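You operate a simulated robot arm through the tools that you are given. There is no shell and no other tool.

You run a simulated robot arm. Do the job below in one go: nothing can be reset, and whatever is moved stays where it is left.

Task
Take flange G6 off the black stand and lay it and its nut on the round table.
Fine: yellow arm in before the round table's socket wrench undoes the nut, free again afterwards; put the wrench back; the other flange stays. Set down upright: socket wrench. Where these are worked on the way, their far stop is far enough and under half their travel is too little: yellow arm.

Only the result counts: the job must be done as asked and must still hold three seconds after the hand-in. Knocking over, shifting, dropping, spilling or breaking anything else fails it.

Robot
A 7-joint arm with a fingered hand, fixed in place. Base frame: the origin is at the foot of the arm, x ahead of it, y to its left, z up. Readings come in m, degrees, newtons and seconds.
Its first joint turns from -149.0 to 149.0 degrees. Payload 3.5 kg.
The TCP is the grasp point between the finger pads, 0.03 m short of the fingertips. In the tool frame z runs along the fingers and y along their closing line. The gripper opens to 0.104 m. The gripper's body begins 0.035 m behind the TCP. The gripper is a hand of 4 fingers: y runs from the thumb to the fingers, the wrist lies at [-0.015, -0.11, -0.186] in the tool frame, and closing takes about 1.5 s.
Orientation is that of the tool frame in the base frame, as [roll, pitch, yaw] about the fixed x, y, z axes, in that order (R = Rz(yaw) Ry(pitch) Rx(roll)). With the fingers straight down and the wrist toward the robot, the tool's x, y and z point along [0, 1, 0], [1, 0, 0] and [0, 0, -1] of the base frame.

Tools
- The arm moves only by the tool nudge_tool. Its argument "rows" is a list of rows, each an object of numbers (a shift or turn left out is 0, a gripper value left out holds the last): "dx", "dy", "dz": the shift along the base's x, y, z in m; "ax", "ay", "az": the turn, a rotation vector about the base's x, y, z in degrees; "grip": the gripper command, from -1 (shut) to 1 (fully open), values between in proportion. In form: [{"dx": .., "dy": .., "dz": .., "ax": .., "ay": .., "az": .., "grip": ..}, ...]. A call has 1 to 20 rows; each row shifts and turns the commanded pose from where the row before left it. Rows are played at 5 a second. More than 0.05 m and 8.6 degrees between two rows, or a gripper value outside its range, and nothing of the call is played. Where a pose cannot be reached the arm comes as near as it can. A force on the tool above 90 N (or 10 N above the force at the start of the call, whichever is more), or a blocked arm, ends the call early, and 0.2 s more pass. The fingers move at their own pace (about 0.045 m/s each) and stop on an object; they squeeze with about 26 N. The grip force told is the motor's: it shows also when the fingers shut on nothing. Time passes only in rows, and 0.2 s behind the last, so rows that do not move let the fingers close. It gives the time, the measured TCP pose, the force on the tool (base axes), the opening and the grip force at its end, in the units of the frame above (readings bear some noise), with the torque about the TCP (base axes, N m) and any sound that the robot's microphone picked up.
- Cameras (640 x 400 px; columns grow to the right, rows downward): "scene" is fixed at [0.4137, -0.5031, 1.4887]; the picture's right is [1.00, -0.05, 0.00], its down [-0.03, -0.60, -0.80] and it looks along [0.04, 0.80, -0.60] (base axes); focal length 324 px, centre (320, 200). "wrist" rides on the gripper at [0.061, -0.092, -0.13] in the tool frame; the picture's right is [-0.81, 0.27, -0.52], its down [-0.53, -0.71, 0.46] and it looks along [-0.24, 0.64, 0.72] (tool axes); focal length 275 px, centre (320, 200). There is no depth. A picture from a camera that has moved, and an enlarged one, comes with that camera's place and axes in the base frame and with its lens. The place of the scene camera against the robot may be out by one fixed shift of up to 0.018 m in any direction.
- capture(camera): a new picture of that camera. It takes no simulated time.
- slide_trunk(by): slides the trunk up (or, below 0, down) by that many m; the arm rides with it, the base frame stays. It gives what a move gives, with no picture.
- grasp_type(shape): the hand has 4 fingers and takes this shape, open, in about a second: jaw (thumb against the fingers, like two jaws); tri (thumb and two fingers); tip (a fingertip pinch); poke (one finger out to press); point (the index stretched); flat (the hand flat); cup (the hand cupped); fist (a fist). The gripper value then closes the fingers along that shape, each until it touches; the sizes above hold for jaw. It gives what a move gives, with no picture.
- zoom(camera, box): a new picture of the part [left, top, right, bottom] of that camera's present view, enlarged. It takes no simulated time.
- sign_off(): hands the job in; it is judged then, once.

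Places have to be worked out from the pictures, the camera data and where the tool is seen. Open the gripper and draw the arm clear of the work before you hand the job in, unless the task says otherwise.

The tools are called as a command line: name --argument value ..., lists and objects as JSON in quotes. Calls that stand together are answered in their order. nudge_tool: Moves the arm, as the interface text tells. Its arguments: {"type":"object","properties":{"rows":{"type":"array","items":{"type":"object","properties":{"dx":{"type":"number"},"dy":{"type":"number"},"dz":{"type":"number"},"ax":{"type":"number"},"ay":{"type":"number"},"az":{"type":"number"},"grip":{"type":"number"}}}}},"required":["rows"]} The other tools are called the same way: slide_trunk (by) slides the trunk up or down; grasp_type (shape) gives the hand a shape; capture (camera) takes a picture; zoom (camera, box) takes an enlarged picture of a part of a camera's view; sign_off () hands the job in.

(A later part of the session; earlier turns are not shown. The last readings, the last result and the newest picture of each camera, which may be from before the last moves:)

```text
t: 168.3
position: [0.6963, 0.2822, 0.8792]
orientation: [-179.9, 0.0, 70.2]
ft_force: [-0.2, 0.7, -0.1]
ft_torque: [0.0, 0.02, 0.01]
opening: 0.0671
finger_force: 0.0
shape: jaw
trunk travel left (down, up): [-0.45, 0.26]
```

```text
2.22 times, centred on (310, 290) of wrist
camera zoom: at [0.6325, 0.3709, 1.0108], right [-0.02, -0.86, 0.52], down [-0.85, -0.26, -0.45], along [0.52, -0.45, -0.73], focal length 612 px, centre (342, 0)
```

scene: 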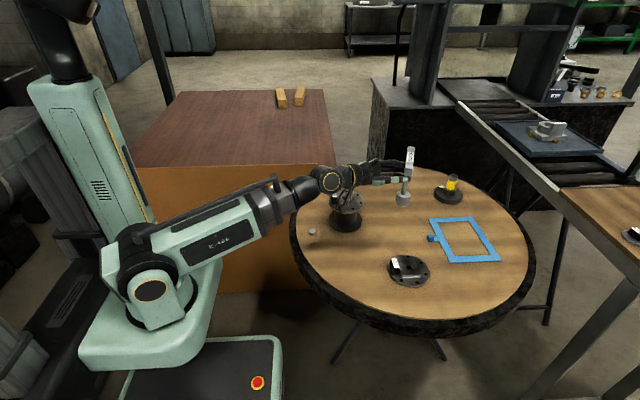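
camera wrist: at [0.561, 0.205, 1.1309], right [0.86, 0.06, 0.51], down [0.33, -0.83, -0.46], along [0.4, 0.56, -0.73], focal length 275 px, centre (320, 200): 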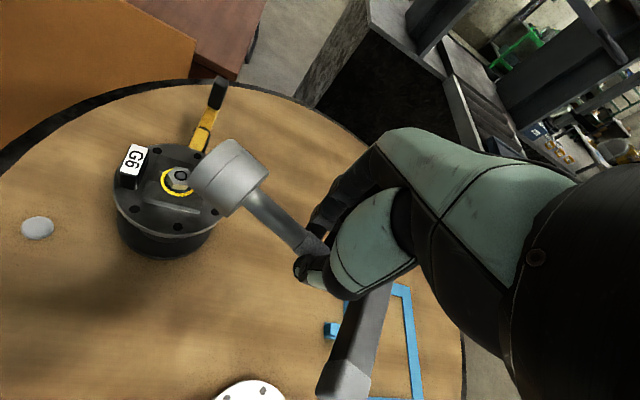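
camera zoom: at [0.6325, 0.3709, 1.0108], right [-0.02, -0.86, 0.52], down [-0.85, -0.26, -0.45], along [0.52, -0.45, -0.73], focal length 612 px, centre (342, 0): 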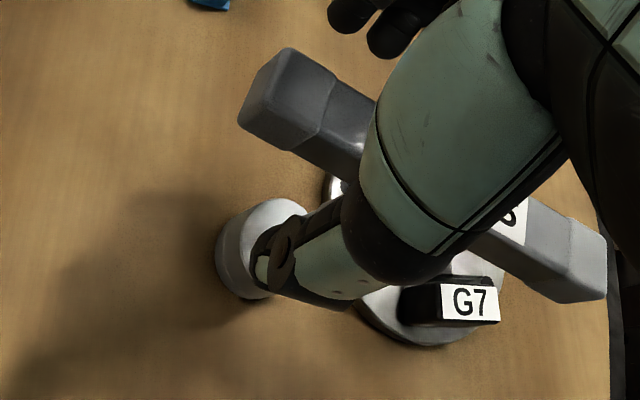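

Good position. Closing.

nudge_tool --rows '[{"grip": -0.2}, {"grip": -0.4}, {"grip": -0.55}, {"grip": -1}, {}, {}, {}, {}]'

nudge_tool --rows '[{"dz": 0.01}, {"dz": 0.03}, {"dz": 0.04}, {"dz": 0.04}, {"dz": 0.04}, {}]'

zoom --camera "scene" --box '[370, 140, 420, 220]'

zoom --camera "wrist" --box '[200, 160, 440, 380]'

```text
t: 170.1
position: [0.6962, 0.2817, 0.8802]
orientation: [-179.8, 0.0, 70.3]
ft_force: [-0.6, -0.7, -0.5]
ft_torque: [-0.01, -0.04, 0.01]
opening: 0.0145
finger_force: 26.2
shape: jaw
trunk travel left (down, up): [-0.45, 0.26]
```

```text
t: 171.5
position: [0.6964, 0.2788, 1.0419]
orientation: [-179.9, 0.0, 70.2]
ft_force: [0.0, -0.4, -2.5]
ft_torque: [0.05, -0.06, 0.02]
opening: 0.0144
finger_force: 26.2
shape: jaw
trunk travel left (down, up): [-0.45, 0.26]
```

```text
5.00 times, centred on (395, 180) of scene
camera zoom: at [0.4137, -0.5031, 1.4887], right [1.0, -0.05, 0.0], down [-0.03, -0.6, -0.8], along [0.04, 0.8, -0.6], focal length 1617 px, centre (-55, 300)
```

zoom: 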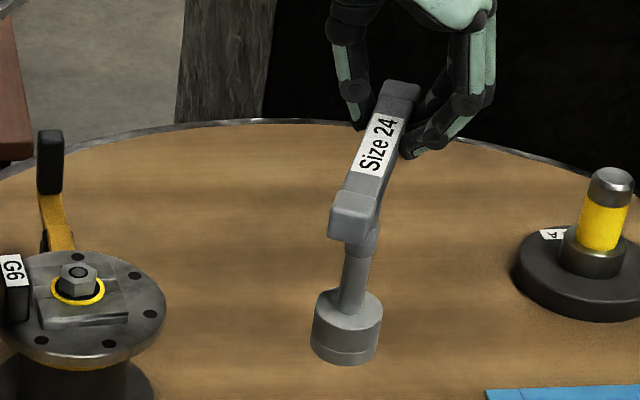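

```text
1.82 times, centred on (320, 270) of wrist
camera zoom: at [0.633, 0.3685, 1.172], right [-0.01, -0.86, 0.52], down [-0.85, -0.26, -0.45], along [0.52, -0.45, -0.73], focal length 500 px, centre (320, 73)
```

zoom: 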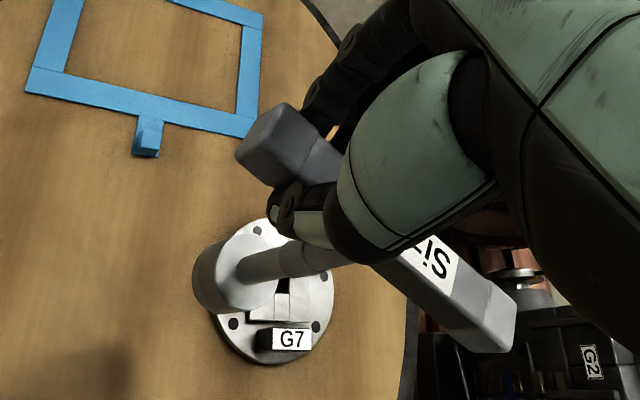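

Held well: bar azimuth ~63°, far end ~3° high. I'll correct the tilt, rotate to azimuth ~71° (matching the nut's new position) and carry to above the nut.

nudge_tool --rows '[{"ax": -2.67, "ay": 1.36}, {"dx": -0.024, "dy": 0.0235, "az": 1.33}, {"dx": -0.024, "dy": 0.0235, "az": 1.33}, {"dx": -0.024, "dy": 0.0235, "az": 1.33}, {"dx": -0.024, "dy": 0.0235, "az": 1.33}, {"dx": -0.024, "dy": 0.0235, "az": 1.33}, {"dx": -0.024, "dy": 0.0235, "az": 1.33}, {}]'

zoom --camera "scene" --box '[320, 140, 380, 210]'

zoom --camera "wrist" --box '[190, 180, 410, 360]'

```text
t: 173.3
position: [0.553, 0.4224, 1.0406]
orientation: [-179.5, 3.0, 78.1]
ft_force: [0.5, 0.0, -3.2]
ft_torque: [0.11, -0.07, -0.01]
opening: 0.0144
finger_force: 25.9
shape: jaw
trunk travel left (down, up): [-0.45, 0.26]
```

```text
5.71 times, centred on (350, 175) of scene
camera zoom: at [0.4137, -0.5031, 1.4887], right [1.0, -0.05, 0.0], down [-0.03, -0.6, -0.8], along [0.04, 0.8, -0.6], focal length 1848 px, centre (149, 343)
```

zoom: 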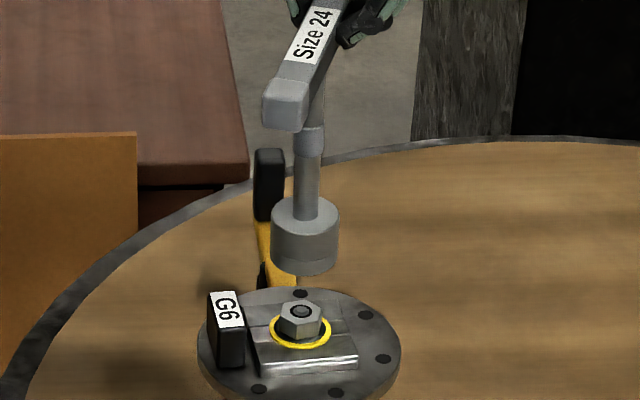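

```text
2.22 times, centred on (300, 270) of wrist
camera zoom: at [0.4793, 0.5081, 1.1688], right [0.11, -0.82, 0.56], down [-0.82, -0.4, -0.42], along [0.57, -0.41, -0.72], focal length 612 px, centre (364, 44)
```

zoom: 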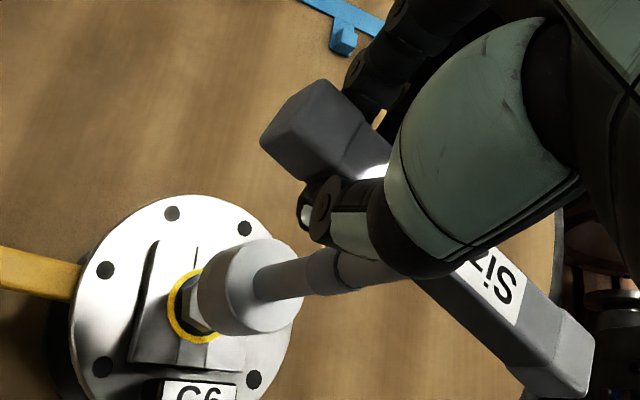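

Nearly aligned: ~4 mm to go in −y. Correct and lower.

nudge_tool --rows '[{"dx": -0.0005, "dy": -0.004}, {"dz": -0.015}, {"dz": -0.012}, {}]'

zoom --camera "scene" --box '[330, 160, 370, 210]'

```text
t: 174.3
position: [0.5516, 0.4184, 1.0132]
orientation: [-179.4, 3.0, 78.2]
ft_force: [0.0, -0.2, -2.2]
ft_torque: [0.09, -0.04, 0.03]
opening: 0.0141
finger_force: 25.9
shape: jaw
trunk travel left (down, up): [-0.45, 0.26]
```

```text
8.00 times, centred on (350, 185) of scene
camera zoom: at [0.4137, -0.5031, 1.4887], right [1.0, -0.05, 0.0], down [-0.03, -0.6, -0.8], along [0.04, 0.8, -0.6], focal length 2588 px, centre (80, 320)
```

zoom: 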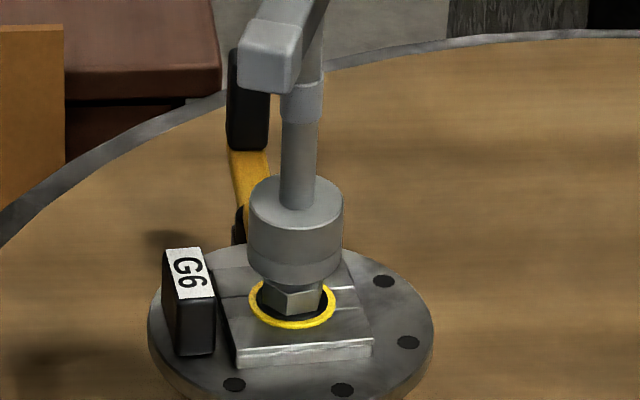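

Within ~2 mm. A small trim and continue down in steps.

nudge_tool --rows '[{"dx": -0.001, "dy": 0.0015}, {"dz": -0.006}, {"dz": -0.005}, {}]'

nudge_tool --rows '[{"dz": -0.004}, {}]'

nudge_tool --rows '[{"dz": -0.003}, {}]'

zoom --camera "scene" --box '[330, 160, 370, 210]'

```text
t: 175.3
position: [0.5525, 0.4206, 1.0023]
orientation: [-179.5, 3.0, 78.1]
ft_force: [-0.3, 1.0, -3.8]
ft_torque: [0.1, -0.07, 0.02]
opening: 0.0143
finger_force: 26.4
shape: jaw
trunk travel left (down, up): [-0.45, 0.26]
```

```text
t: 175.9
position: [0.5523, 0.4202, 0.998]
orientation: [-179.5, 3.0, 78.1]
ft_force: [0.7, -0.7, -3.3]
ft_torque: [0.06, -0.04, 0.0]
opening: 0.0144
finger_force: 26.0
shape: jaw
trunk travel left (down, up): [-0.45, 0.26]
```

```text
t: 176.5
position: [0.5519, 0.4197, 0.995]
orientation: [-179.5, 3.0, 78.2]
ft_force: [0.2, -0.2, -3.7]
ft_torque: [0.12, -0.04, -0.02]
opening: 0.014
finger_force: 25.7
shape: jaw
trunk travel left (down, up): [-0.45, 0.26]
```

```text
8.00 times, centred on (350, 185) of scene
camera zoom: at [0.4137, -0.5031, 1.4887], right [1.0, -0.05, 0.0], down [-0.03, -0.6, -0.8], along [0.04, 0.8, -0.6], focal length 2588 px, centre (80, 320)
```

zoom: 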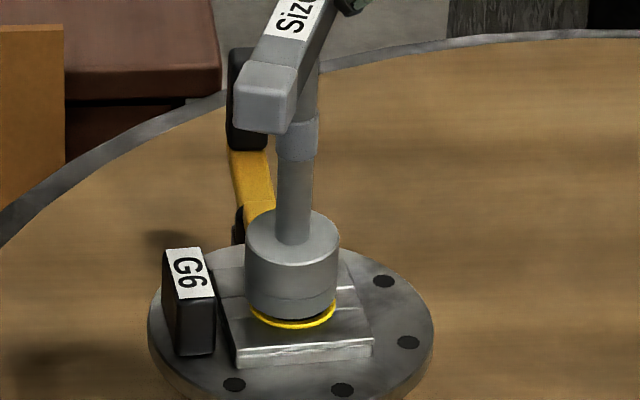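

nudge_tool --rows '[{"dz": -0.002}, {}]'

nudge_tool --rows '[{"dz": -0.002}, {}]'

zoom --camera "scene" --box '[330, 160, 370, 210]'

```text
t: 177.1
position: [0.5507, 0.4185, 0.9943]
orientation: [-179.7, 3.0, 78.2]
ft_force: [0.5, 1.7, 3.9]
ft_torque: [0.07, -0.08, 0.02]
opening: 0.0145
finger_force: 25.9
shape: jaw
trunk travel left (down, up): [-0.45, 0.26]
```

```text
t: 177.7
position: [0.5509, 0.4198, 0.9923]
orientation: [-179.6, 3.0, 78.1]
ft_force: [0.8, 4.3, 18.1]
ft_torque: [0.14, -0.12, 0.06]
opening: 0.015
finger_force: 26.6
shape: jaw
trunk travel left (down, up): [-0.45, 0.26]
```

```text
8.00 times, centred on (350, 185) of scene
camera zoom: at [0.4137, -0.5031, 1.4887], right [1.0, -0.05, 0.0], down [-0.03, -0.6, -0.8], along [0.04, 0.8, -0.6], focal length 2588 px, centre (80, 320)
```

zoom: 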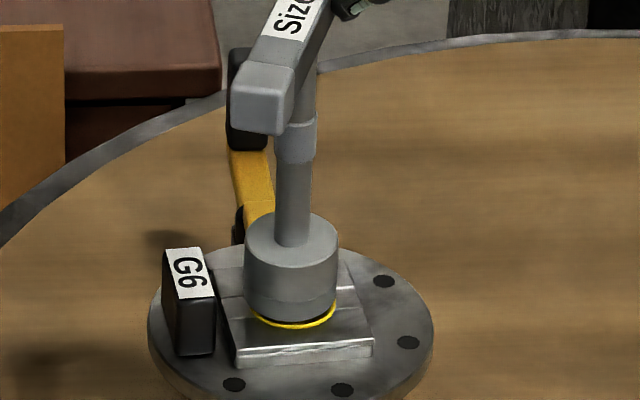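

Seated with ~20 N. Now turn CCW along the arc about the nut axis (radius 29 mm), 24° first.

nudge_tool --rows '[{"dx": -0.003, "dy": 0.0007, "az": 6}, {"dx": -0.003, "dy": 0.0004, "az": 6}, {"dx": -0.0031, "dy": 0.0001, "az": 6}, {"dx": -0.0031, "dy": -0.0002, "az": 6}, {}]'

zoom --camera "scene" --box '[330, 150, 370, 210]'

zoom --camera "wrist" --box '[180, 200, 440, 400]'

```text
t: 178.9
position: [0.5378, 0.4192, 0.9913]
orientation: [-179.6, 3.0, 102.2]
ft_force: [2.9, 5.6, 16.3]
ft_torque: [0.16, -0.38, -0.18]
opening: 0.0152
finger_force: 26.2
shape: jaw
trunk travel left (down, up): [-0.45, 0.26]
```

```text
6.67 times, centred on (350, 180) of scene
camera zoom: at [0.4137, -0.5031, 1.4887], right [1.0, -0.05, 0.0], down [-0.03, -0.6, -0.8], along [0.04, 0.8, -0.6], focal length 2157 px, centre (120, 333)
```

zoom: 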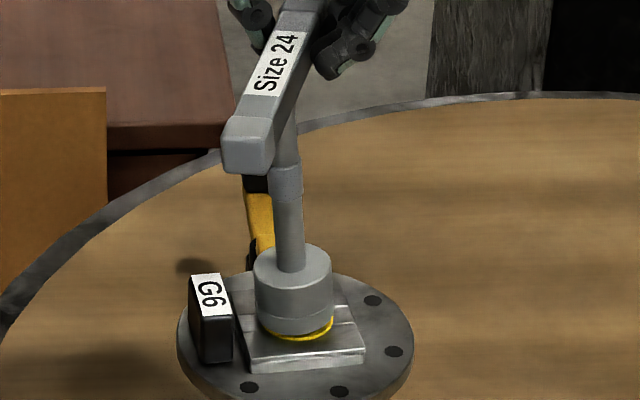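

```text
2.00 times, centred on (310, 300) of wrist
camera zoom: at [0.4365, 0.4679, 1.119], right [0.44, -0.71, 0.56], down [-0.58, -0.69, -0.42], along [0.68, -0.14, -0.72], focal length 551 px, centre (340, 0)
```

zoom: 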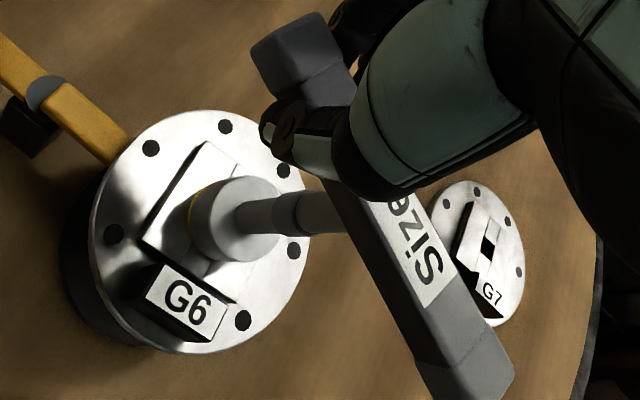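

The wrench is leaning slightly while slack is taken up. Continuing another 24° along the arc.

nudge_tool --rows '[{"dx": -0.003, "dy": -0.0005, "az": 6}, {"dx": -0.003, "dy": -0.0009, "az": 6}, {"dx": -0.0028, "dy": -0.0012, "az": 6}, {"dx": -0.0027, "dy": -0.0014, "az": 6}, {}]'

zoom --camera "scene" --box '[330, 150, 370, 210]'

zoom --camera "wrist" --box '[180, 200, 440, 400]'

```text
t: 180.1
position: [0.5252, 0.4162, 0.9923]
orientation: [-179.6, 3.0, 126.2]
ft_force: [0.8, 3.5, 11.2]
ft_torque: [0.24, -0.23, -0.11]
opening: 0.0147
finger_force: 25.5
shape: jaw
trunk travel left (down, up): [-0.45, 0.26]
```

```text
6.67 times, centred on (350, 180) of scene
camera zoom: at [0.4137, -0.5031, 1.4887], right [1.0, -0.05, 0.0], down [-0.03, -0.6, -0.8], along [0.04, 0.8, -0.6], focal length 2157 px, centre (120, 333)
```

zoom: 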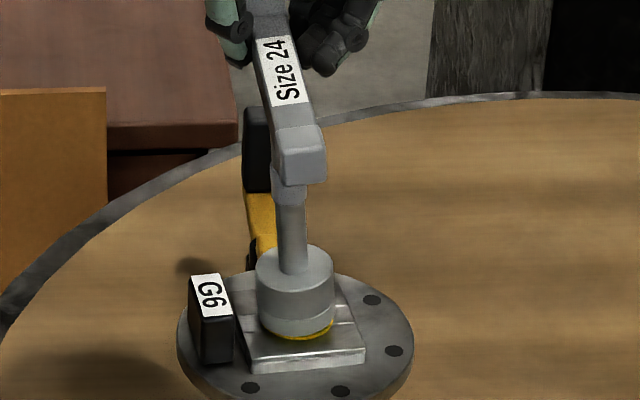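

```text
2.00 times, centred on (310, 300) of wrist
camera zoom: at [0.4148, 0.418, 1.1192], right [0.69, -0.47, 0.56], down [-0.25, -0.87, -0.42], along [0.68, 0.15, -0.72], focal length 551 px, centre (340, 0)
```

zoom: 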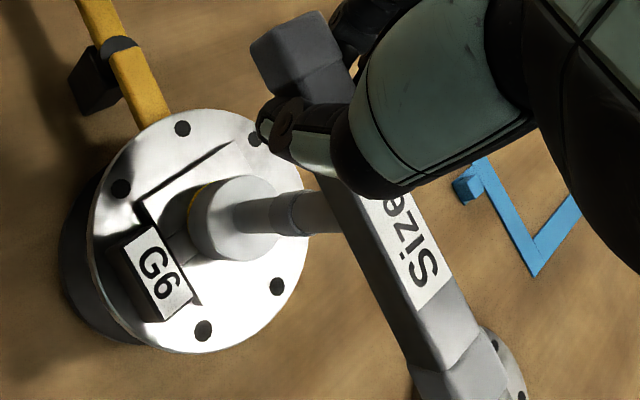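

The bar has turned to ~95°, so the nut is following. Continue the arc.

nudge_tool --rows '[{"dx": -0.0025, "dy": -0.0017, "az": 6}, {"dx": -0.0024, "dy": -0.002, "az": 6}, {"dx": -0.0021, "dy": -0.0022, "az": 6}, {"dx": -0.0019, "dy": -0.0024, "az": 6}, {}]'

zoom --camera "scene" --box '[330, 150, 370, 210]'

```text
t: 181.3
position: [0.5182, 0.4066, 0.9923]
orientation: [-179.4, 3.0, 150.2]
ft_force: [-2.3, 3.2, 12.0]
ft_torque: [0.21, 0.02, 0.01]
opening: 0.0149
finger_force: 25.7
shape: jaw
trunk travel left (down, up): [-0.45, 0.26]
```

```text
6.67 times, centred on (350, 180) of scene
camera zoom: at [0.4137, -0.5031, 1.4887], right [1.0, -0.05, 0.0], down [-0.03, -0.6, -0.8], along [0.04, 0.8, -0.6], focal length 2157 px, centre (120, 333)
```

zoom: 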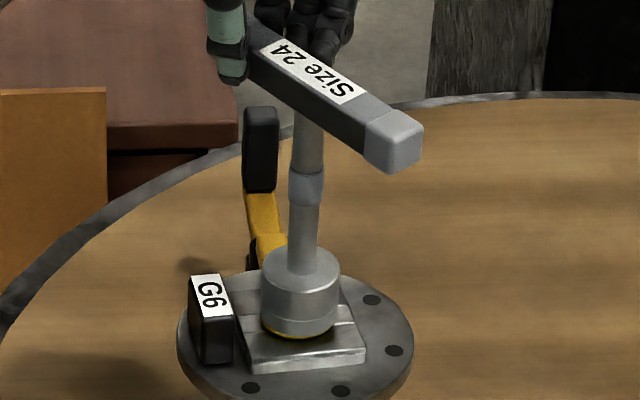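

The bar swung to ~127° with almost no torque: the nut is running freely. Continue 24° more.

nudge_tool --rows '[{"dx": -0.0016, "dy": -0.0026, "az": 6}, {"dx": -0.0013, "dy": -0.0028, "az": 6}, {"dx": -0.0011, "dy": -0.0029, "az": 6}, {"dx": -0.0007, "dy": -0.003, "az": 6}, {}]'

zoom --camera "scene" --box '[330, 150, 370, 210]'

zoom --camera "wrist" --box '[180, 200, 440, 400]'

```text
t: 182.5
position: [0.5139, 0.3964, 0.9917]
orientation: [-179.7, 3.2, 174.2]
ft_force: [-5.3, 3.3, 16.7]
ft_torque: [0.26, 0.1, 0.01]
opening: 0.0147
finger_force: 25.9
shape: jaw
trunk travel left (down, up): [-0.45, 0.26]
```

```text
6.67 times, centred on (350, 180) of scene
camera zoom: at [0.4137, -0.5031, 1.4887], right [1.0, -0.05, 0.0], down [-0.03, -0.6, -0.8], along [0.04, 0.8, -0.6], focal length 2157 px, centre (120, 333)
```

zoom: 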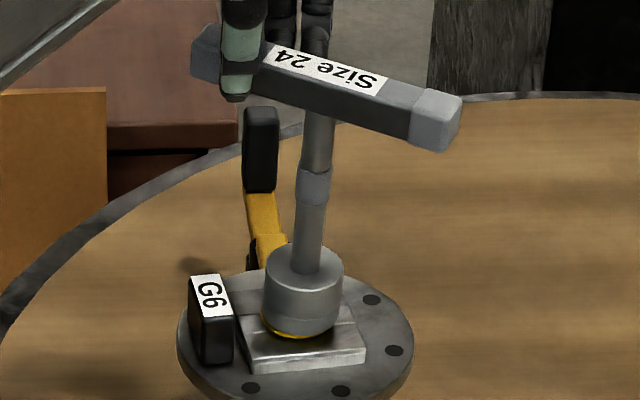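

```text
2.00 times, centred on (310, 300) of wrist
camera zoom: at [0.4384, 0.314, 1.1197], right [0.81, 0.2, 0.56], down [0.48, -0.77, -0.42], along [0.35, 0.61, -0.72], focal length 551 px, centre (340, 0)
```

zoom: 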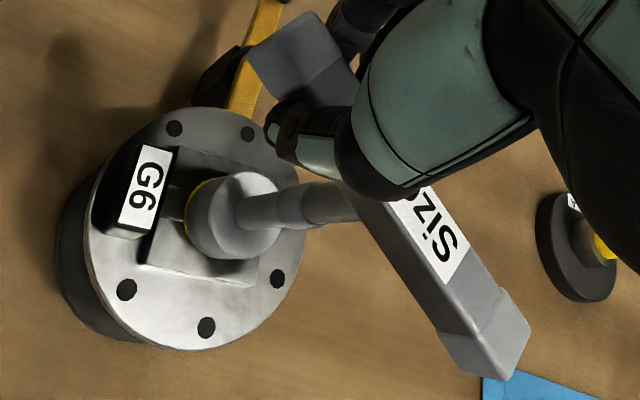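

The bar is now at ~152° (over 90° turned in all). I'll lift the wrench off, still gripped, and inspect the nut.

nudge_tool --rows '[{"dx": 0.001, "dz": 0.003}, {"dz": 0.01}, {"dz": 0.02}, {"dz": 0.03}, {}]'

zoom --camera "scene" --box '[330, 140, 380, 210]'

zoom --camera "scene" --box '[330, 185, 370, 210]'

zoom --camera "wrist" --box '[160, 200, 420, 400]'

```text
t: 183.7
position: [0.5148, 0.3966, 1.0551]
orientation: [-179.4, 3.0, 174.1]
ft_force: [0.0, -0.5, -3.8]
ft_torque: [0.05, 0.13, -0.02]
opening: 0.0141
finger_force: 26.2
shape: jaw
trunk travel left (down, up): [-0.45, 0.26]
```

```text
5.71 times, centred on (355, 175) of scene
camera zoom: at [0.4137, -0.5031, 1.4887], right [1.0, -0.05, 0.0], down [-0.03, -0.6, -0.8], along [0.04, 0.8, -0.6], focal length 1848 px, centre (120, 343)
```

zoom: 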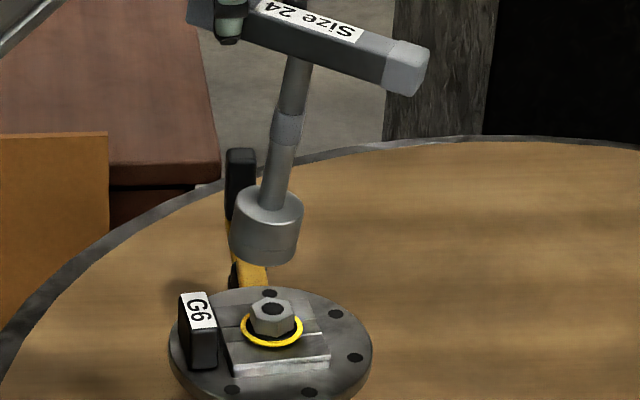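

```text
16.00 times, centred on (350, 198) of scene
camera zoom: at [0.4137, -0.5031, 1.4887], right [1.0, -0.05, 0.0], down [-0.03, -0.6, -0.8], along [0.04, 0.8, -0.6], focal length 5176 px, centre (-160, 240)
```

zoom: 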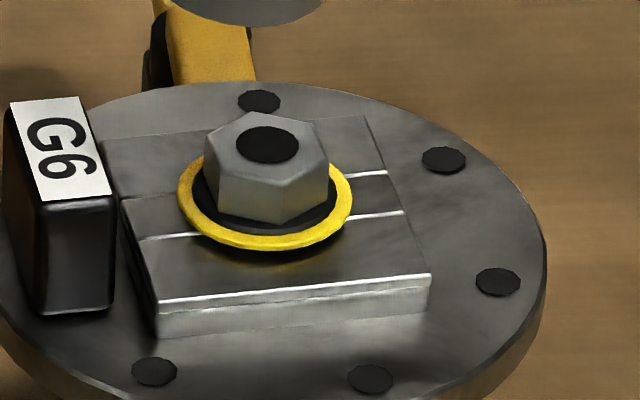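

```text
2.00 times, centred on (290, 300) of wrist
camera zoom: at [0.4396, 0.3142, 1.1818], right [0.81, 0.2, 0.56], down [0.48, -0.77, -0.42], along [0.35, 0.61, -0.72], focal length 551 px, centre (380, 0)
```

zoom: 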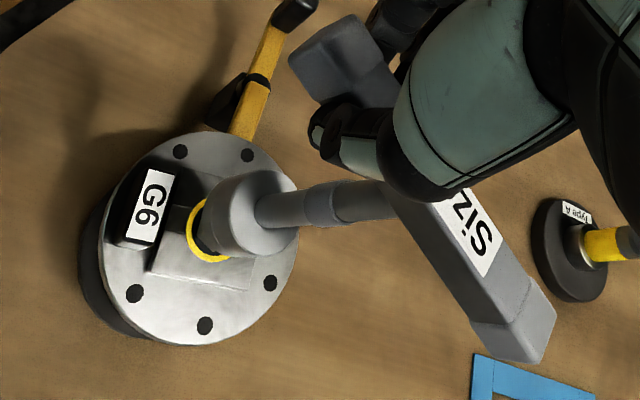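

The stud end is now below the nut's top – the nut is undone. Next: put the wrench back upright on its peg. I'll zoom to measure the wrench's tilt in my grip.

zoom --camera "scene" --box '[325, 120, 385, 190]'

capture --camera "wrist"

```text
5.71 times, centred on (355, 155) of scene
camera zoom: at [0.4137, -0.5031, 1.4887], right [1.0, -0.05, 0.0], down [-0.03, -0.6, -0.8], along [0.04, 0.8, -0.6], focal length 1848 px, centre (120, 457)
```

zoom: 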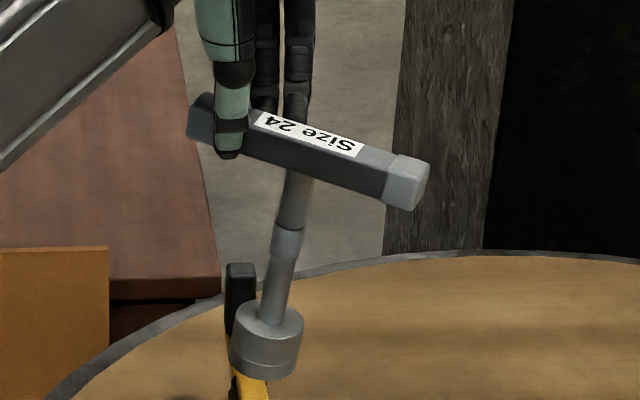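

```text
taken
camera wrist: at [0.4396, 0.3142, 1.1818], right [0.81, 0.2, 0.56], down [0.48, -0.77, -0.42], along [0.35, 0.61, -0.72], focal length 275 px, centre (320, 200)
```

wrist: 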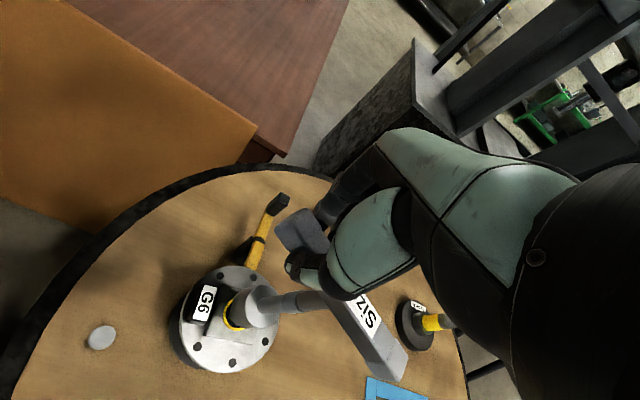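

The nut is free. The wrench leans ~6° in the grip, so I'll level it, then carry it to above its peg at (0.421, 0.338).

nudge_tool --rows '[{"ax": -1.9, "ay": -6.0}, {"dx": -0.024, "dy": -0.0088}, {"dx": -0.024, "dy": -0.0088}, {"dx": -0.024, "dy": -0.0088}, {"dx": -0.024, "dy": -0.0088}, {"dx": -0.024, "dy": -0.0088}, {}]'

zoom --camera "scene" --box '[285, 130, 365, 240]'

capture --camera "wrist"

```text
t: 185.3
position: [0.3967, 0.3507, 1.0553]
orientation: [-178.2, 9.2, 174.3]
ft_force: [0.0, 0.4, -2.2]
ft_torque: [0.06, 0.1, -0.01]
opening: 0.014
finger_force: 26.1
shape: jaw
trunk travel left (down, up): [-0.45, 0.26]
```

```text
3.64 times, centred on (325, 185) of scene
camera zoom: at [0.4137, -0.5031, 1.4887], right [1.0, -0.05, 0.0], down [-0.03, -0.6, -0.8], along [0.04, 0.8, -0.6], focal length 1176 px, centre (302, 254)
```

zoom: 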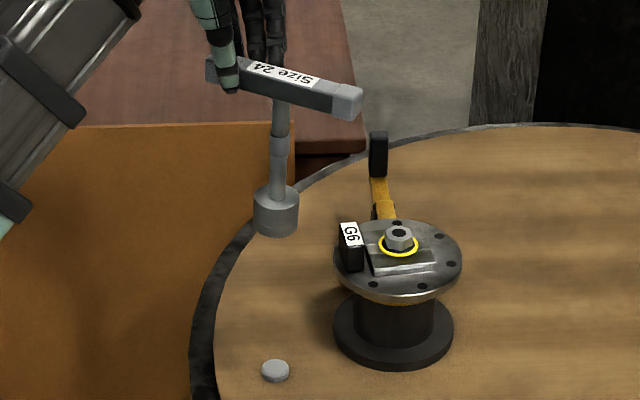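

```text
taken
camera wrist: at [0.3068, 0.2731, 1.1779], right [0.74, 0.22, 0.63], down [0.52, -0.78, -0.34], along [0.42, 0.58, -0.7], focal length 275 px, centre (320, 200)
```

wrist: 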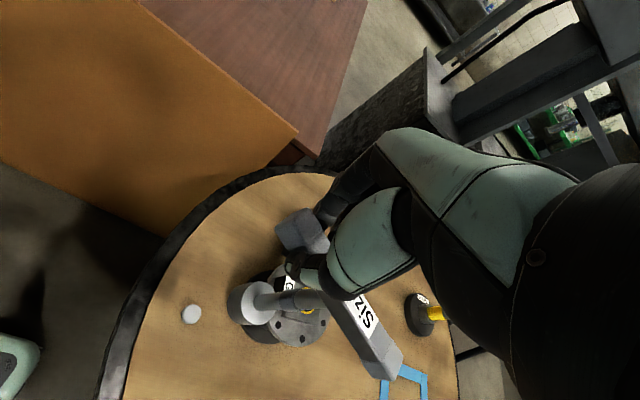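

The socket hangs about 5 mm off the peg in x and y with a small residual tilt. I'll trim and lower partway.

nudge_tool --rows '[{"ay": -1.5, "dx": -0.0087, "dy": -0.005}, {"dz": -0.035}, {"dz": -0.035}, {"dz": -0.03}, {"dz": -0.025}, {}]'

zoom --camera "scene" --box '[285, 165, 355, 245]'

zoom --camera "wrist" --box '[160, 220, 360, 380]'

```text
t: 186.7
position: [0.3863, 0.3465, 0.9299]
orientation: [-178.4, 10.7, 174.3]
ft_force: [0.6, -0.2, -2.9]
ft_torque: [0.07, 0.1, 0.01]
opening: 0.0139
finger_force: 25.7
shape: jaw
trunk travel left (down, up): [-0.45, 0.26]
```

```text
5.00 times, centred on (320, 205) of scene
camera zoom: at [0.4137, -0.5031, 1.4887], right [1.0, -0.05, 0.0], down [-0.03, -0.6, -0.8], along [0.04, 0.8, -0.6], focal length 1617 px, centre (320, 175)
```

zoom: 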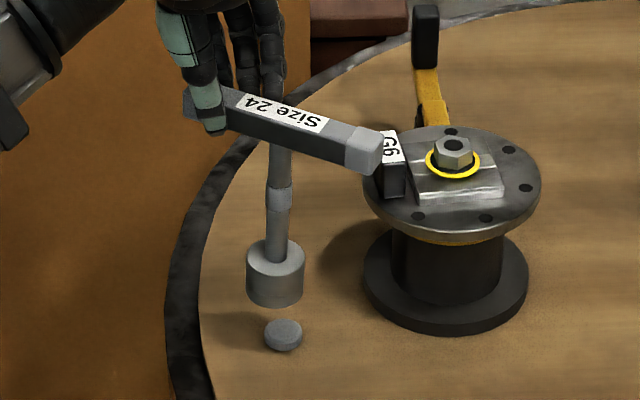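

```text
2.50 times, centred on (260, 300) of wrist
camera zoom: at [0.2943, 0.2682, 1.0485], right [0.73, 0.22, 0.65], down [0.53, -0.78, -0.33], along [0.44, 0.58, -0.68], focal length 688 px, centre (470, -50)
```

zoom: 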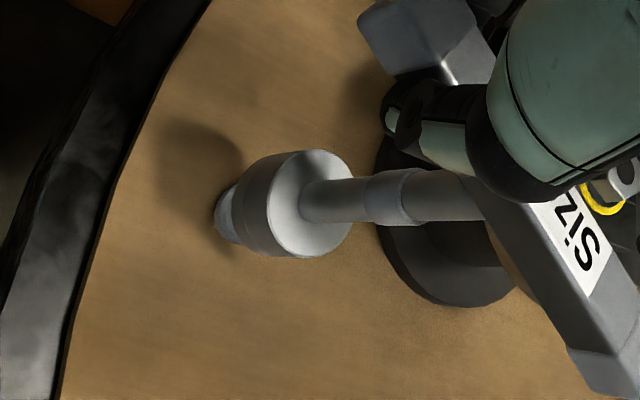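

The two views disagree by a few millimetres; I'll lower closer to the peg for a finer comparison.

nudge_tool --rows '[{"dx": 0.001, "dy": 0.002, "dz": -0.012}, {"dz": -0.01}, {}]'

zoom --camera "scene" --box '[295, 205, 335, 245]'

zoom --camera "wrist" --box '[200, 240, 320, 340]'

```text
t: 187.5
position: [0.3866, 0.3496, 0.9085]
orientation: [-178.4, 10.7, 174.4]
ft_force: [0.4, -0.2, -3.0]
ft_torque: [0.04, 0.07, -0.01]
opening: 0.0143
finger_force: 26.2
shape: jaw
trunk travel left (down, up): [-0.45, 0.26]
```

```text
10.00 times, centred on (315, 225) of scene
camera zoom: at [0.4137, -0.5031, 1.4887], right [1.0, -0.05, 0.0], down [-0.03, -0.6, -0.8], along [0.04, 0.8, -0.6], focal length 3235 px, centre (370, -50)
```

zoom: 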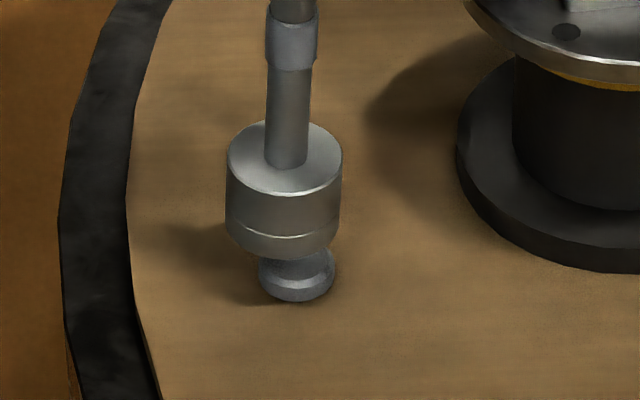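

```text
4.00 times, centred on (260, 290) of wrist
camera zoom: at [0.2956, 0.2715, 1.0267], right [0.73, 0.22, 0.65], down [0.53, -0.78, -0.33], along [0.44, 0.58, -0.68], focal length 1101 px, centre (560, -160)
```

zoom: 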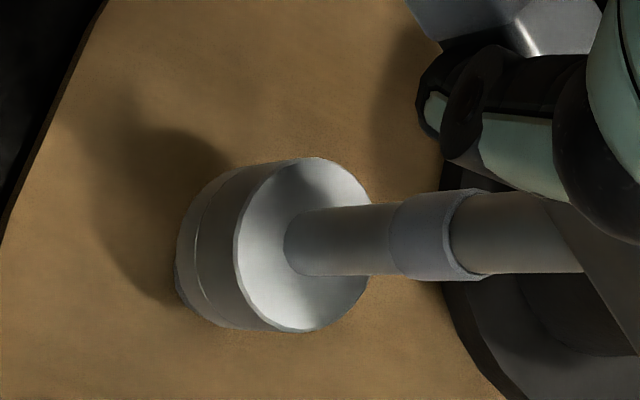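

Both agree on +4 mm in x; y is uncertain, I'll add +2 mm and lower gently to feel the peg.

nudge_tool --rows '[{"dx": 0.004, "dy": 0.002}, {"dz": -0.006}, {"dz": -0.004}, {}]'

zoom --camera "scene" --box '[295, 205, 335, 245]'

zoom --camera "wrist" --box '[200, 240, 320, 340]'

```text
t: 188.5
position: [0.391, 0.3536, 0.897]
orientation: [-178.4, 10.7, 174.4]
ft_force: [0.0, 0.0, -2.3]
ft_torque: [0.08, 0.09, 0.0]
opening: 0.0139
finger_force: 25.5
shape: jaw
trunk travel left (down, up): [-0.45, 0.26]
```

```text
10.00 times, centred on (315, 225) of scene
camera zoom: at [0.4137, -0.5031, 1.4887], right [1.0, -0.05, 0.0], down [-0.03, -0.6, -0.8], along [0.04, 0.8, -0.6], focal length 3235 px, centre (370, -50)
```

zoom: 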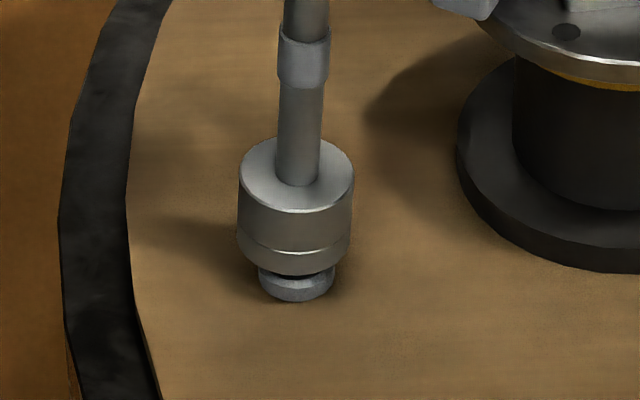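

```text
4.00 times, centred on (260, 290) of wrist
camera zoom: at [0.2997, 0.2745, 1.0165], right [0.73, 0.22, 0.65], down [0.53, -0.78, -0.33], along [0.44, 0.58, -0.68], focal length 1101 px, centre (560, -160)
```

zoom: 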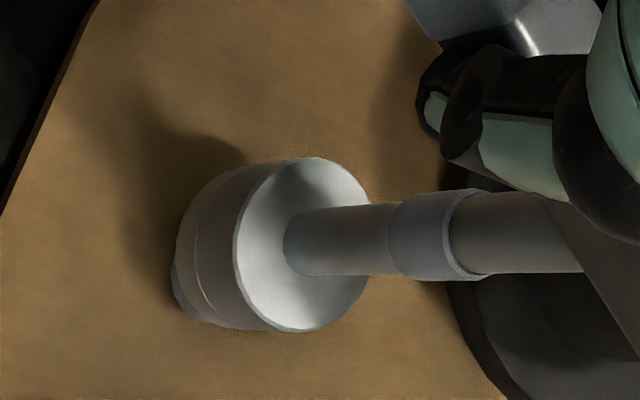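

Scene shows good concentricity now. Lower in small steps watching the force.

nudge_tool --rows '[{"dx": 0.001, "dy": -0.001, "dz": -0.003}, {}]'

nudge_tool --rows '[{"dz": -0.003}, {}]'

nudge_tool --rows '[{"dz": -0.003}, {}]'

zoom --camera "scene" --box '[295, 205, 335, 245]'

```text
t: 189.1
position: [0.3915, 0.3501, 0.8938]
orientation: [-178.4, 10.7, 174.3]
ft_force: [0.9, 0.4, -2.2]
ft_torque: [0.04, 0.11, 0.01]
opening: 0.0138
finger_force: 26.3
shape: jaw
trunk travel left (down, up): [-0.45, 0.26]
```

```text
t: 189.7
position: [0.3924, 0.3508, 0.8916]
orientation: [-178.3, 10.8, 174.4]
ft_force: [0.5, -0.6, -2.6]
ft_torque: [0.05, 0.12, 0.0]
opening: 0.0138
finger_force: 26.1
shape: jaw
trunk travel left (down, up): [-0.45, 0.26]
```

```text
t: 190.3
position: [0.3919, 0.351, 0.8871]
orientation: [-178.5, 10.5, 174.3]
ft_force: [0.3, 0.1, -3.3]
ft_torque: [0.07, 0.11, 0.0]
opening: 0.0138
finger_force: 25.6
shape: jaw
trunk travel left (down, up): [-0.45, 0.26]
```

```text
10.00 times, centred on (315, 225) of scene
camera zoom: at [0.4137, -0.5031, 1.4887], right [1.0, -0.05, 0.0], down [-0.03, -0.6, -0.8], along [0.04, 0.8, -0.6], focal length 3235 px, centre (370, -50)
```

zoom: 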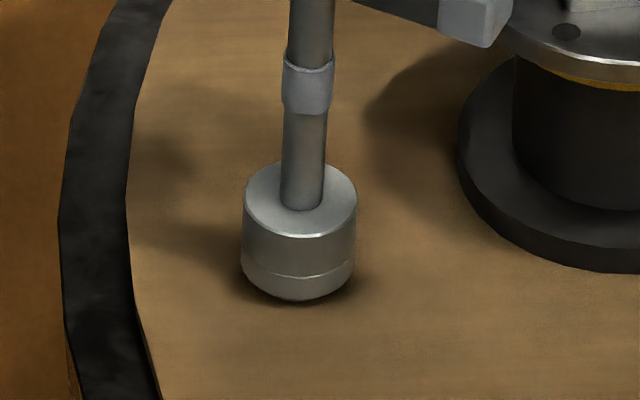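

The socket is slipping over the peg with no resistance. The shaft still leans ~3°; I'll straighten it about the foot while lowering.

nudge_tool --rows '[{"ay": -0.9, "dx": -0.0025}, {"ay": -0.9, "dx": -0.0025}, {"ay": -0.9, "dx": -0.0025}, {}]'

nudge_tool --rows '[{"dz": -0.003}, {}]'

nudge_tool --rows '[{"dz": -0.003}, {}]'

zoom --camera "scene" --box '[285, 170, 345, 240]'

```text
t: 191.3
position: [0.3884, 0.3552, 0.8918]
orientation: [-178.5, 13.3, 174.3]
ft_force: [0.1, 0.1, -2.9]
ft_torque: [0.02, 0.14, 0.03]
opening: 0.014
finger_force: 26.2
shape: jaw
out of reach, approached as far as the arm can: row 3
trunk travel left (down, up): [-0.45, 0.26]
```

```text
t: 191.9
position: [0.3898, 0.3543, 0.888]
orientation: [-178.5, 13.2, 174.2]
ft_force: [-0.1, -0.3, -2.3]
ft_torque: [-0.02, 0.08, 0.0]
opening: 0.0141
finger_force: 25.6
shape: jaw
trunk travel left (down, up): [-0.45, 0.26]
```

```text
t: 192.5
position: [0.3898, 0.3558, 0.8834]
orientation: [-178.5, 13.3, 174.3]
ft_force: [-1.0, -1.5, -2.0]
ft_torque: [-0.06, 0.1, -0.03]
opening: 0.0141
finger_force: 25.9
shape: jaw
trunk travel left (down, up): [-0.45, 0.26]
```

```text
5.71 times, centred on (315, 205) of scene
camera zoom: at [0.4137, -0.5031, 1.4887], right [1.0, -0.05, 0.0], down [-0.03, -0.6, -0.8], along [0.04, 0.8, -0.6], focal length 1848 px, centre (349, 171)
```

zoom: 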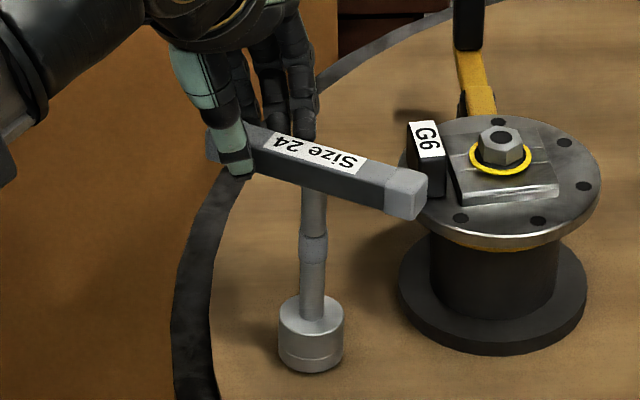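

I'm at the inner reach limit here. I'll swing the hand around the wrench's axis clockwise (the round socket can turn on its peg), which brings the hand farther from the base.

nudge_tool --rows '[{"dx": 0.0027, "dy": 0.0041, "az": -8, "dz": 0.001}, {"dx": 0.0032, "dy": 0.0038, "az": -8}, {"dx": 0.0038, "dy": 0.0032, "az": -8}, {}]'

zoom --camera "scene" --box '[285, 170, 345, 240]'

```text
t: 193.5
position: [0.398, 0.3664, 0.8857]
orientation: [-178.7, 13.3, 150.1]
ft_force: [0.4, -1.0, -2.8]
ft_torque: [0.03, 0.11, -0.01]
opening: 0.0139
finger_force: 25.5
shape: jaw
trunk travel left (down, up): [-0.45, 0.26]
```

```text
5.71 times, centred on (315, 205) of scene
camera zoom: at [0.4137, -0.5031, 1.4887], right [1.0, -0.05, 0.0], down [-0.03, -0.6, -0.8], along [0.04, 0.8, -0.6], focal length 1848 px, centre (349, 171)
```

zoom: 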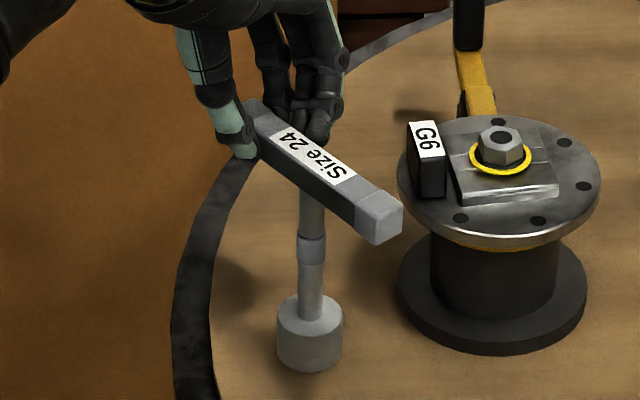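

Better reach and the wrench looks upright. Small trim and lower to the table.

nudge_tool --rows '[{"dx": -0.001, "dy": -0.0015, "dz": -0.003}, {}]'

nudge_tool --rows '[{"dz": -0.003}, {}]'

nudge_tool --rows '[{"dz": -0.002}, {}]'

zoom --camera "scene" --box '[285, 170, 345, 240]'

```text
t: 194.1
position: [0.3983, 0.364, 0.8826]
orientation: [-178.7, 13.4, 150.1]
ft_force: [-1.5, 0.7, 2.6]
ft_torque: [0.1, 0.09, 0.03]
opening: 0.0141
finger_force: 25.8
shape: jaw
trunk travel left (down, up): [-0.45, 0.26]
```

```text
t: 194.7
position: [0.3975, 0.3654, 0.8804]
orientation: [-178.8, 13.4, 150.2]
ft_force: [-6.4, 4.5, 20.0]
ft_torque: [0.13, 0.15, 0.06]
opening: 0.0152
finger_force: 26.2
shape: jaw
trunk travel left (down, up): [-0.45, 0.26]
```

```text
t: 195.3
position: [0.3977, 0.3651, 0.8777]
orientation: [-178.6, 13.4, 150.1]
ft_force: [-9.2, 7.5, 32.7]
ft_torque: [0.27, 0.21, 0.1]
opening: 0.0164
finger_force: 26.0
shape: jaw
trunk travel left (down, up): [-0.45, 0.26]
```

```text
5.71 times, centred on (315, 205) of scene
camera zoom: at [0.4137, -0.5031, 1.4887], right [1.0, -0.05, 0.0], down [-0.03, -0.6, -0.8], along [0.04, 0.8, -0.6], focal length 1848 px, centre (349, 171)
```

zoom: 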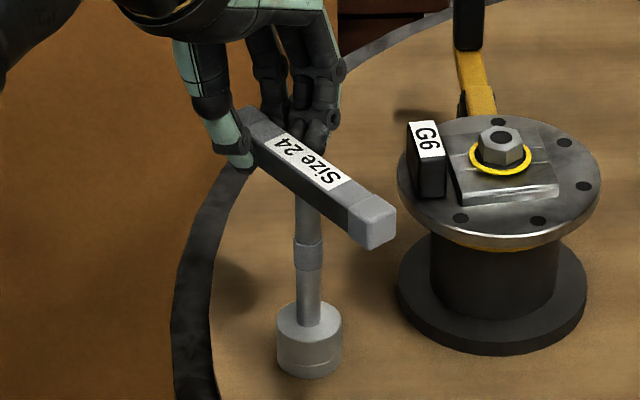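

Seated over the peg on the table, upright. Ease off the press, open, and watch.

nudge_tool --rows '[{"dz": 0.0015}, {"dz": 0.0012}, {"grip": -0.7}, {"grip": -0.6}, {"grip": -0.4}, {"grip": -0.2}, {"grip": 0.0}, {"grip": 0.2}, {}, {}]'

zoom --camera "scene" --box '[285, 170, 345, 240]'

zoom --camera "wrist" --box '[180, 180, 400, 380]'

```text
t: 197.5
position: [0.3999, 0.3649, 0.8789]
orientation: [-178.6, 13.2, 150.2]
ft_force: [0.7, -0.3, -1.0]
ft_torque: [-0.03, 0.04, 0.02]
opening: 0.0622
finger_force: 0.1
shape: jaw
trunk travel left (down, up): [-0.45, 0.26]
```

```text
5.71 times, centred on (315, 205) of scene
camera zoom: at [0.4137, -0.5031, 1.4887], right [1.0, -0.05, 0.0], down [-0.03, -0.6, -0.8], along [0.04, 0.8, -0.6], focal length 1848 px, centre (349, 171)
```

zoom: 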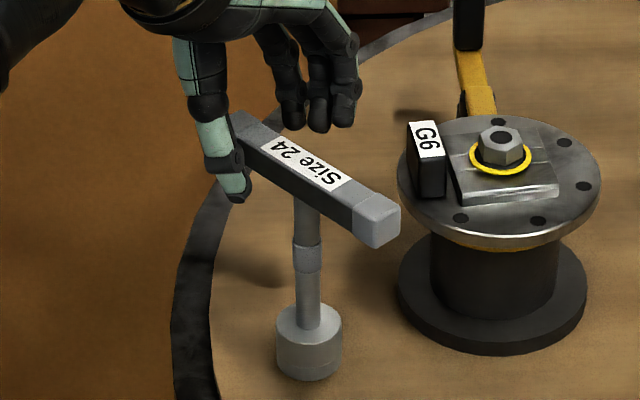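

```text
2.00 times, centred on (290, 280) of wrist
camera zoom: at [0.2779, 0.3338, 0.9945], right [0.73, -0.08, 0.68], down [0.18, -0.94, -0.3], along [0.66, 0.34, -0.66], focal length 551 px, centre (380, 40)
```

zoom: 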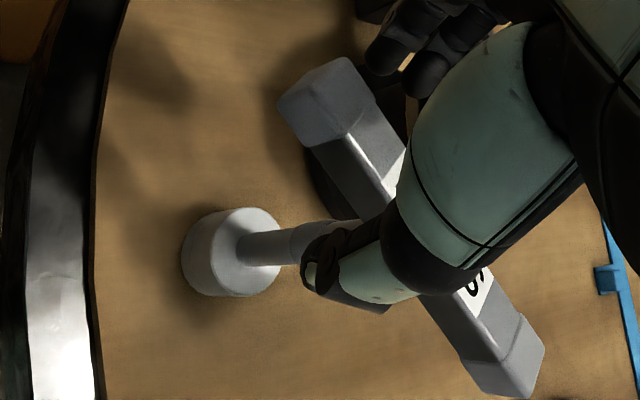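

The wrench stands upright on its peg. Rise straight up, carefully.

nudge_tool --rows '[{"dz": 0.01}, {"dz": 0.015}, {"dz": 0.02}, {"dz": 0.03}, {"dz": 0.04}, {"dz": 0.04}, {}]'

zoom --camera "scene" --box '[285, 150, 375, 240]'

zoom --camera "scene" --box '[330, 185, 370, 210]'

```text
t: 199.1
position: [0.3971, 0.3628, 1.0352]
orientation: [-178.6, 13.3, 150.3]
ft_force: [0.4, -0.7, 0.6]
ft_torque: [-0.02, -0.01, 0.0]
opening: 0.0622
finger_force: 0.0
shape: jaw
trunk travel left (down, up): [-0.45, 0.26]
```

```text
4.44 times, centred on (330, 195) of scene
camera zoom: at [0.4137, -0.5031, 1.4887], right [1.0, -0.05, 0.0], down [-0.03, -0.6, -0.8], along [0.04, 0.8, -0.6], focal length 1438 px, centre (276, 222)
```

zoom: 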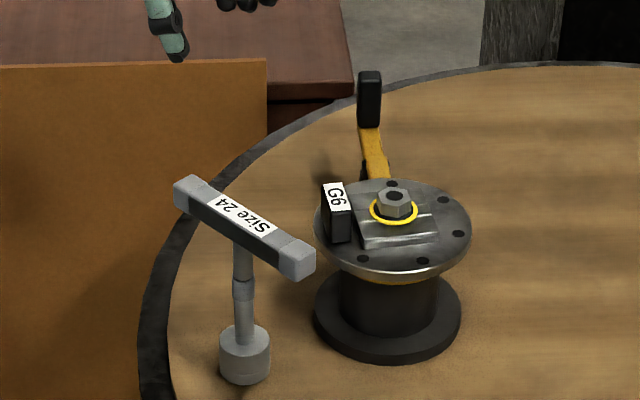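

```text
16.00 times, centred on (350, 198) of scene
camera zoom: at [0.4137, -0.5031, 1.4887], right [1.0, -0.05, 0.0], down [-0.03, -0.6, -0.8], along [0.04, 0.8, -0.6], focal length 5176 px, centre (-160, 240)
```

zoom: 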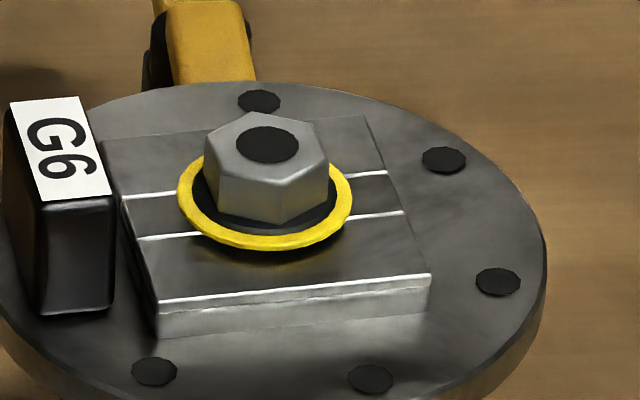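

Wrench is back and upright. Now level the hand and move above the loosened nut at yaw ~164 (matching its flats, thumb away from the G6 block).

nudge_tool --rows '[{"ax": 3.91, "ay": 5.43}, {"ax": 3.91, "ay": 5.43}, {"dx": 0.036, "dy": 0.0072, "az": 3.5}, {"dx": 0.036, "dy": 0.0072, "az": 3.5}, {"dx": 0.036, "dy": 0.0072, "az": 3.5}, {"dx": 0.036, "dy": 0.0072, "az": 3.2}, {"dz": -0.03, "grip": -0.2}, {}, {}]'

zoom --camera "wrist" --box '[150, 220, 330, 380]'

```text
t: 201.1
position: [0.5413, 0.3931, 1.0067]
orientation: [-180.0, 0.0, 163.8]
ft_force: [0.1, 0.1, 0.3]
ft_torque: [-0.04, -0.01, 0.03]
opening: 0.0419
finger_force: 0.0
shape: jaw
trunk travel left (down, up): [-0.45, 0.26]
```

```text
2.50 times, centred on (240, 300) of wrist
camera zoom: at [0.4579, 0.3228, 1.1359], right [0.85, 0.04, 0.52], down [0.31, -0.83, -0.46], along [0.41, 0.55, -0.72], focal length 688 px, centre (520, -50)
```

zoom: 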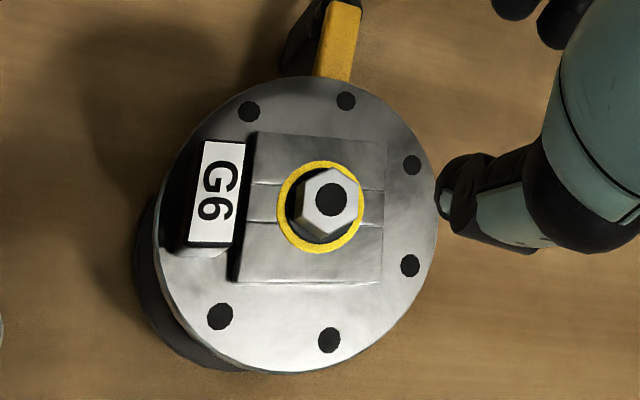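

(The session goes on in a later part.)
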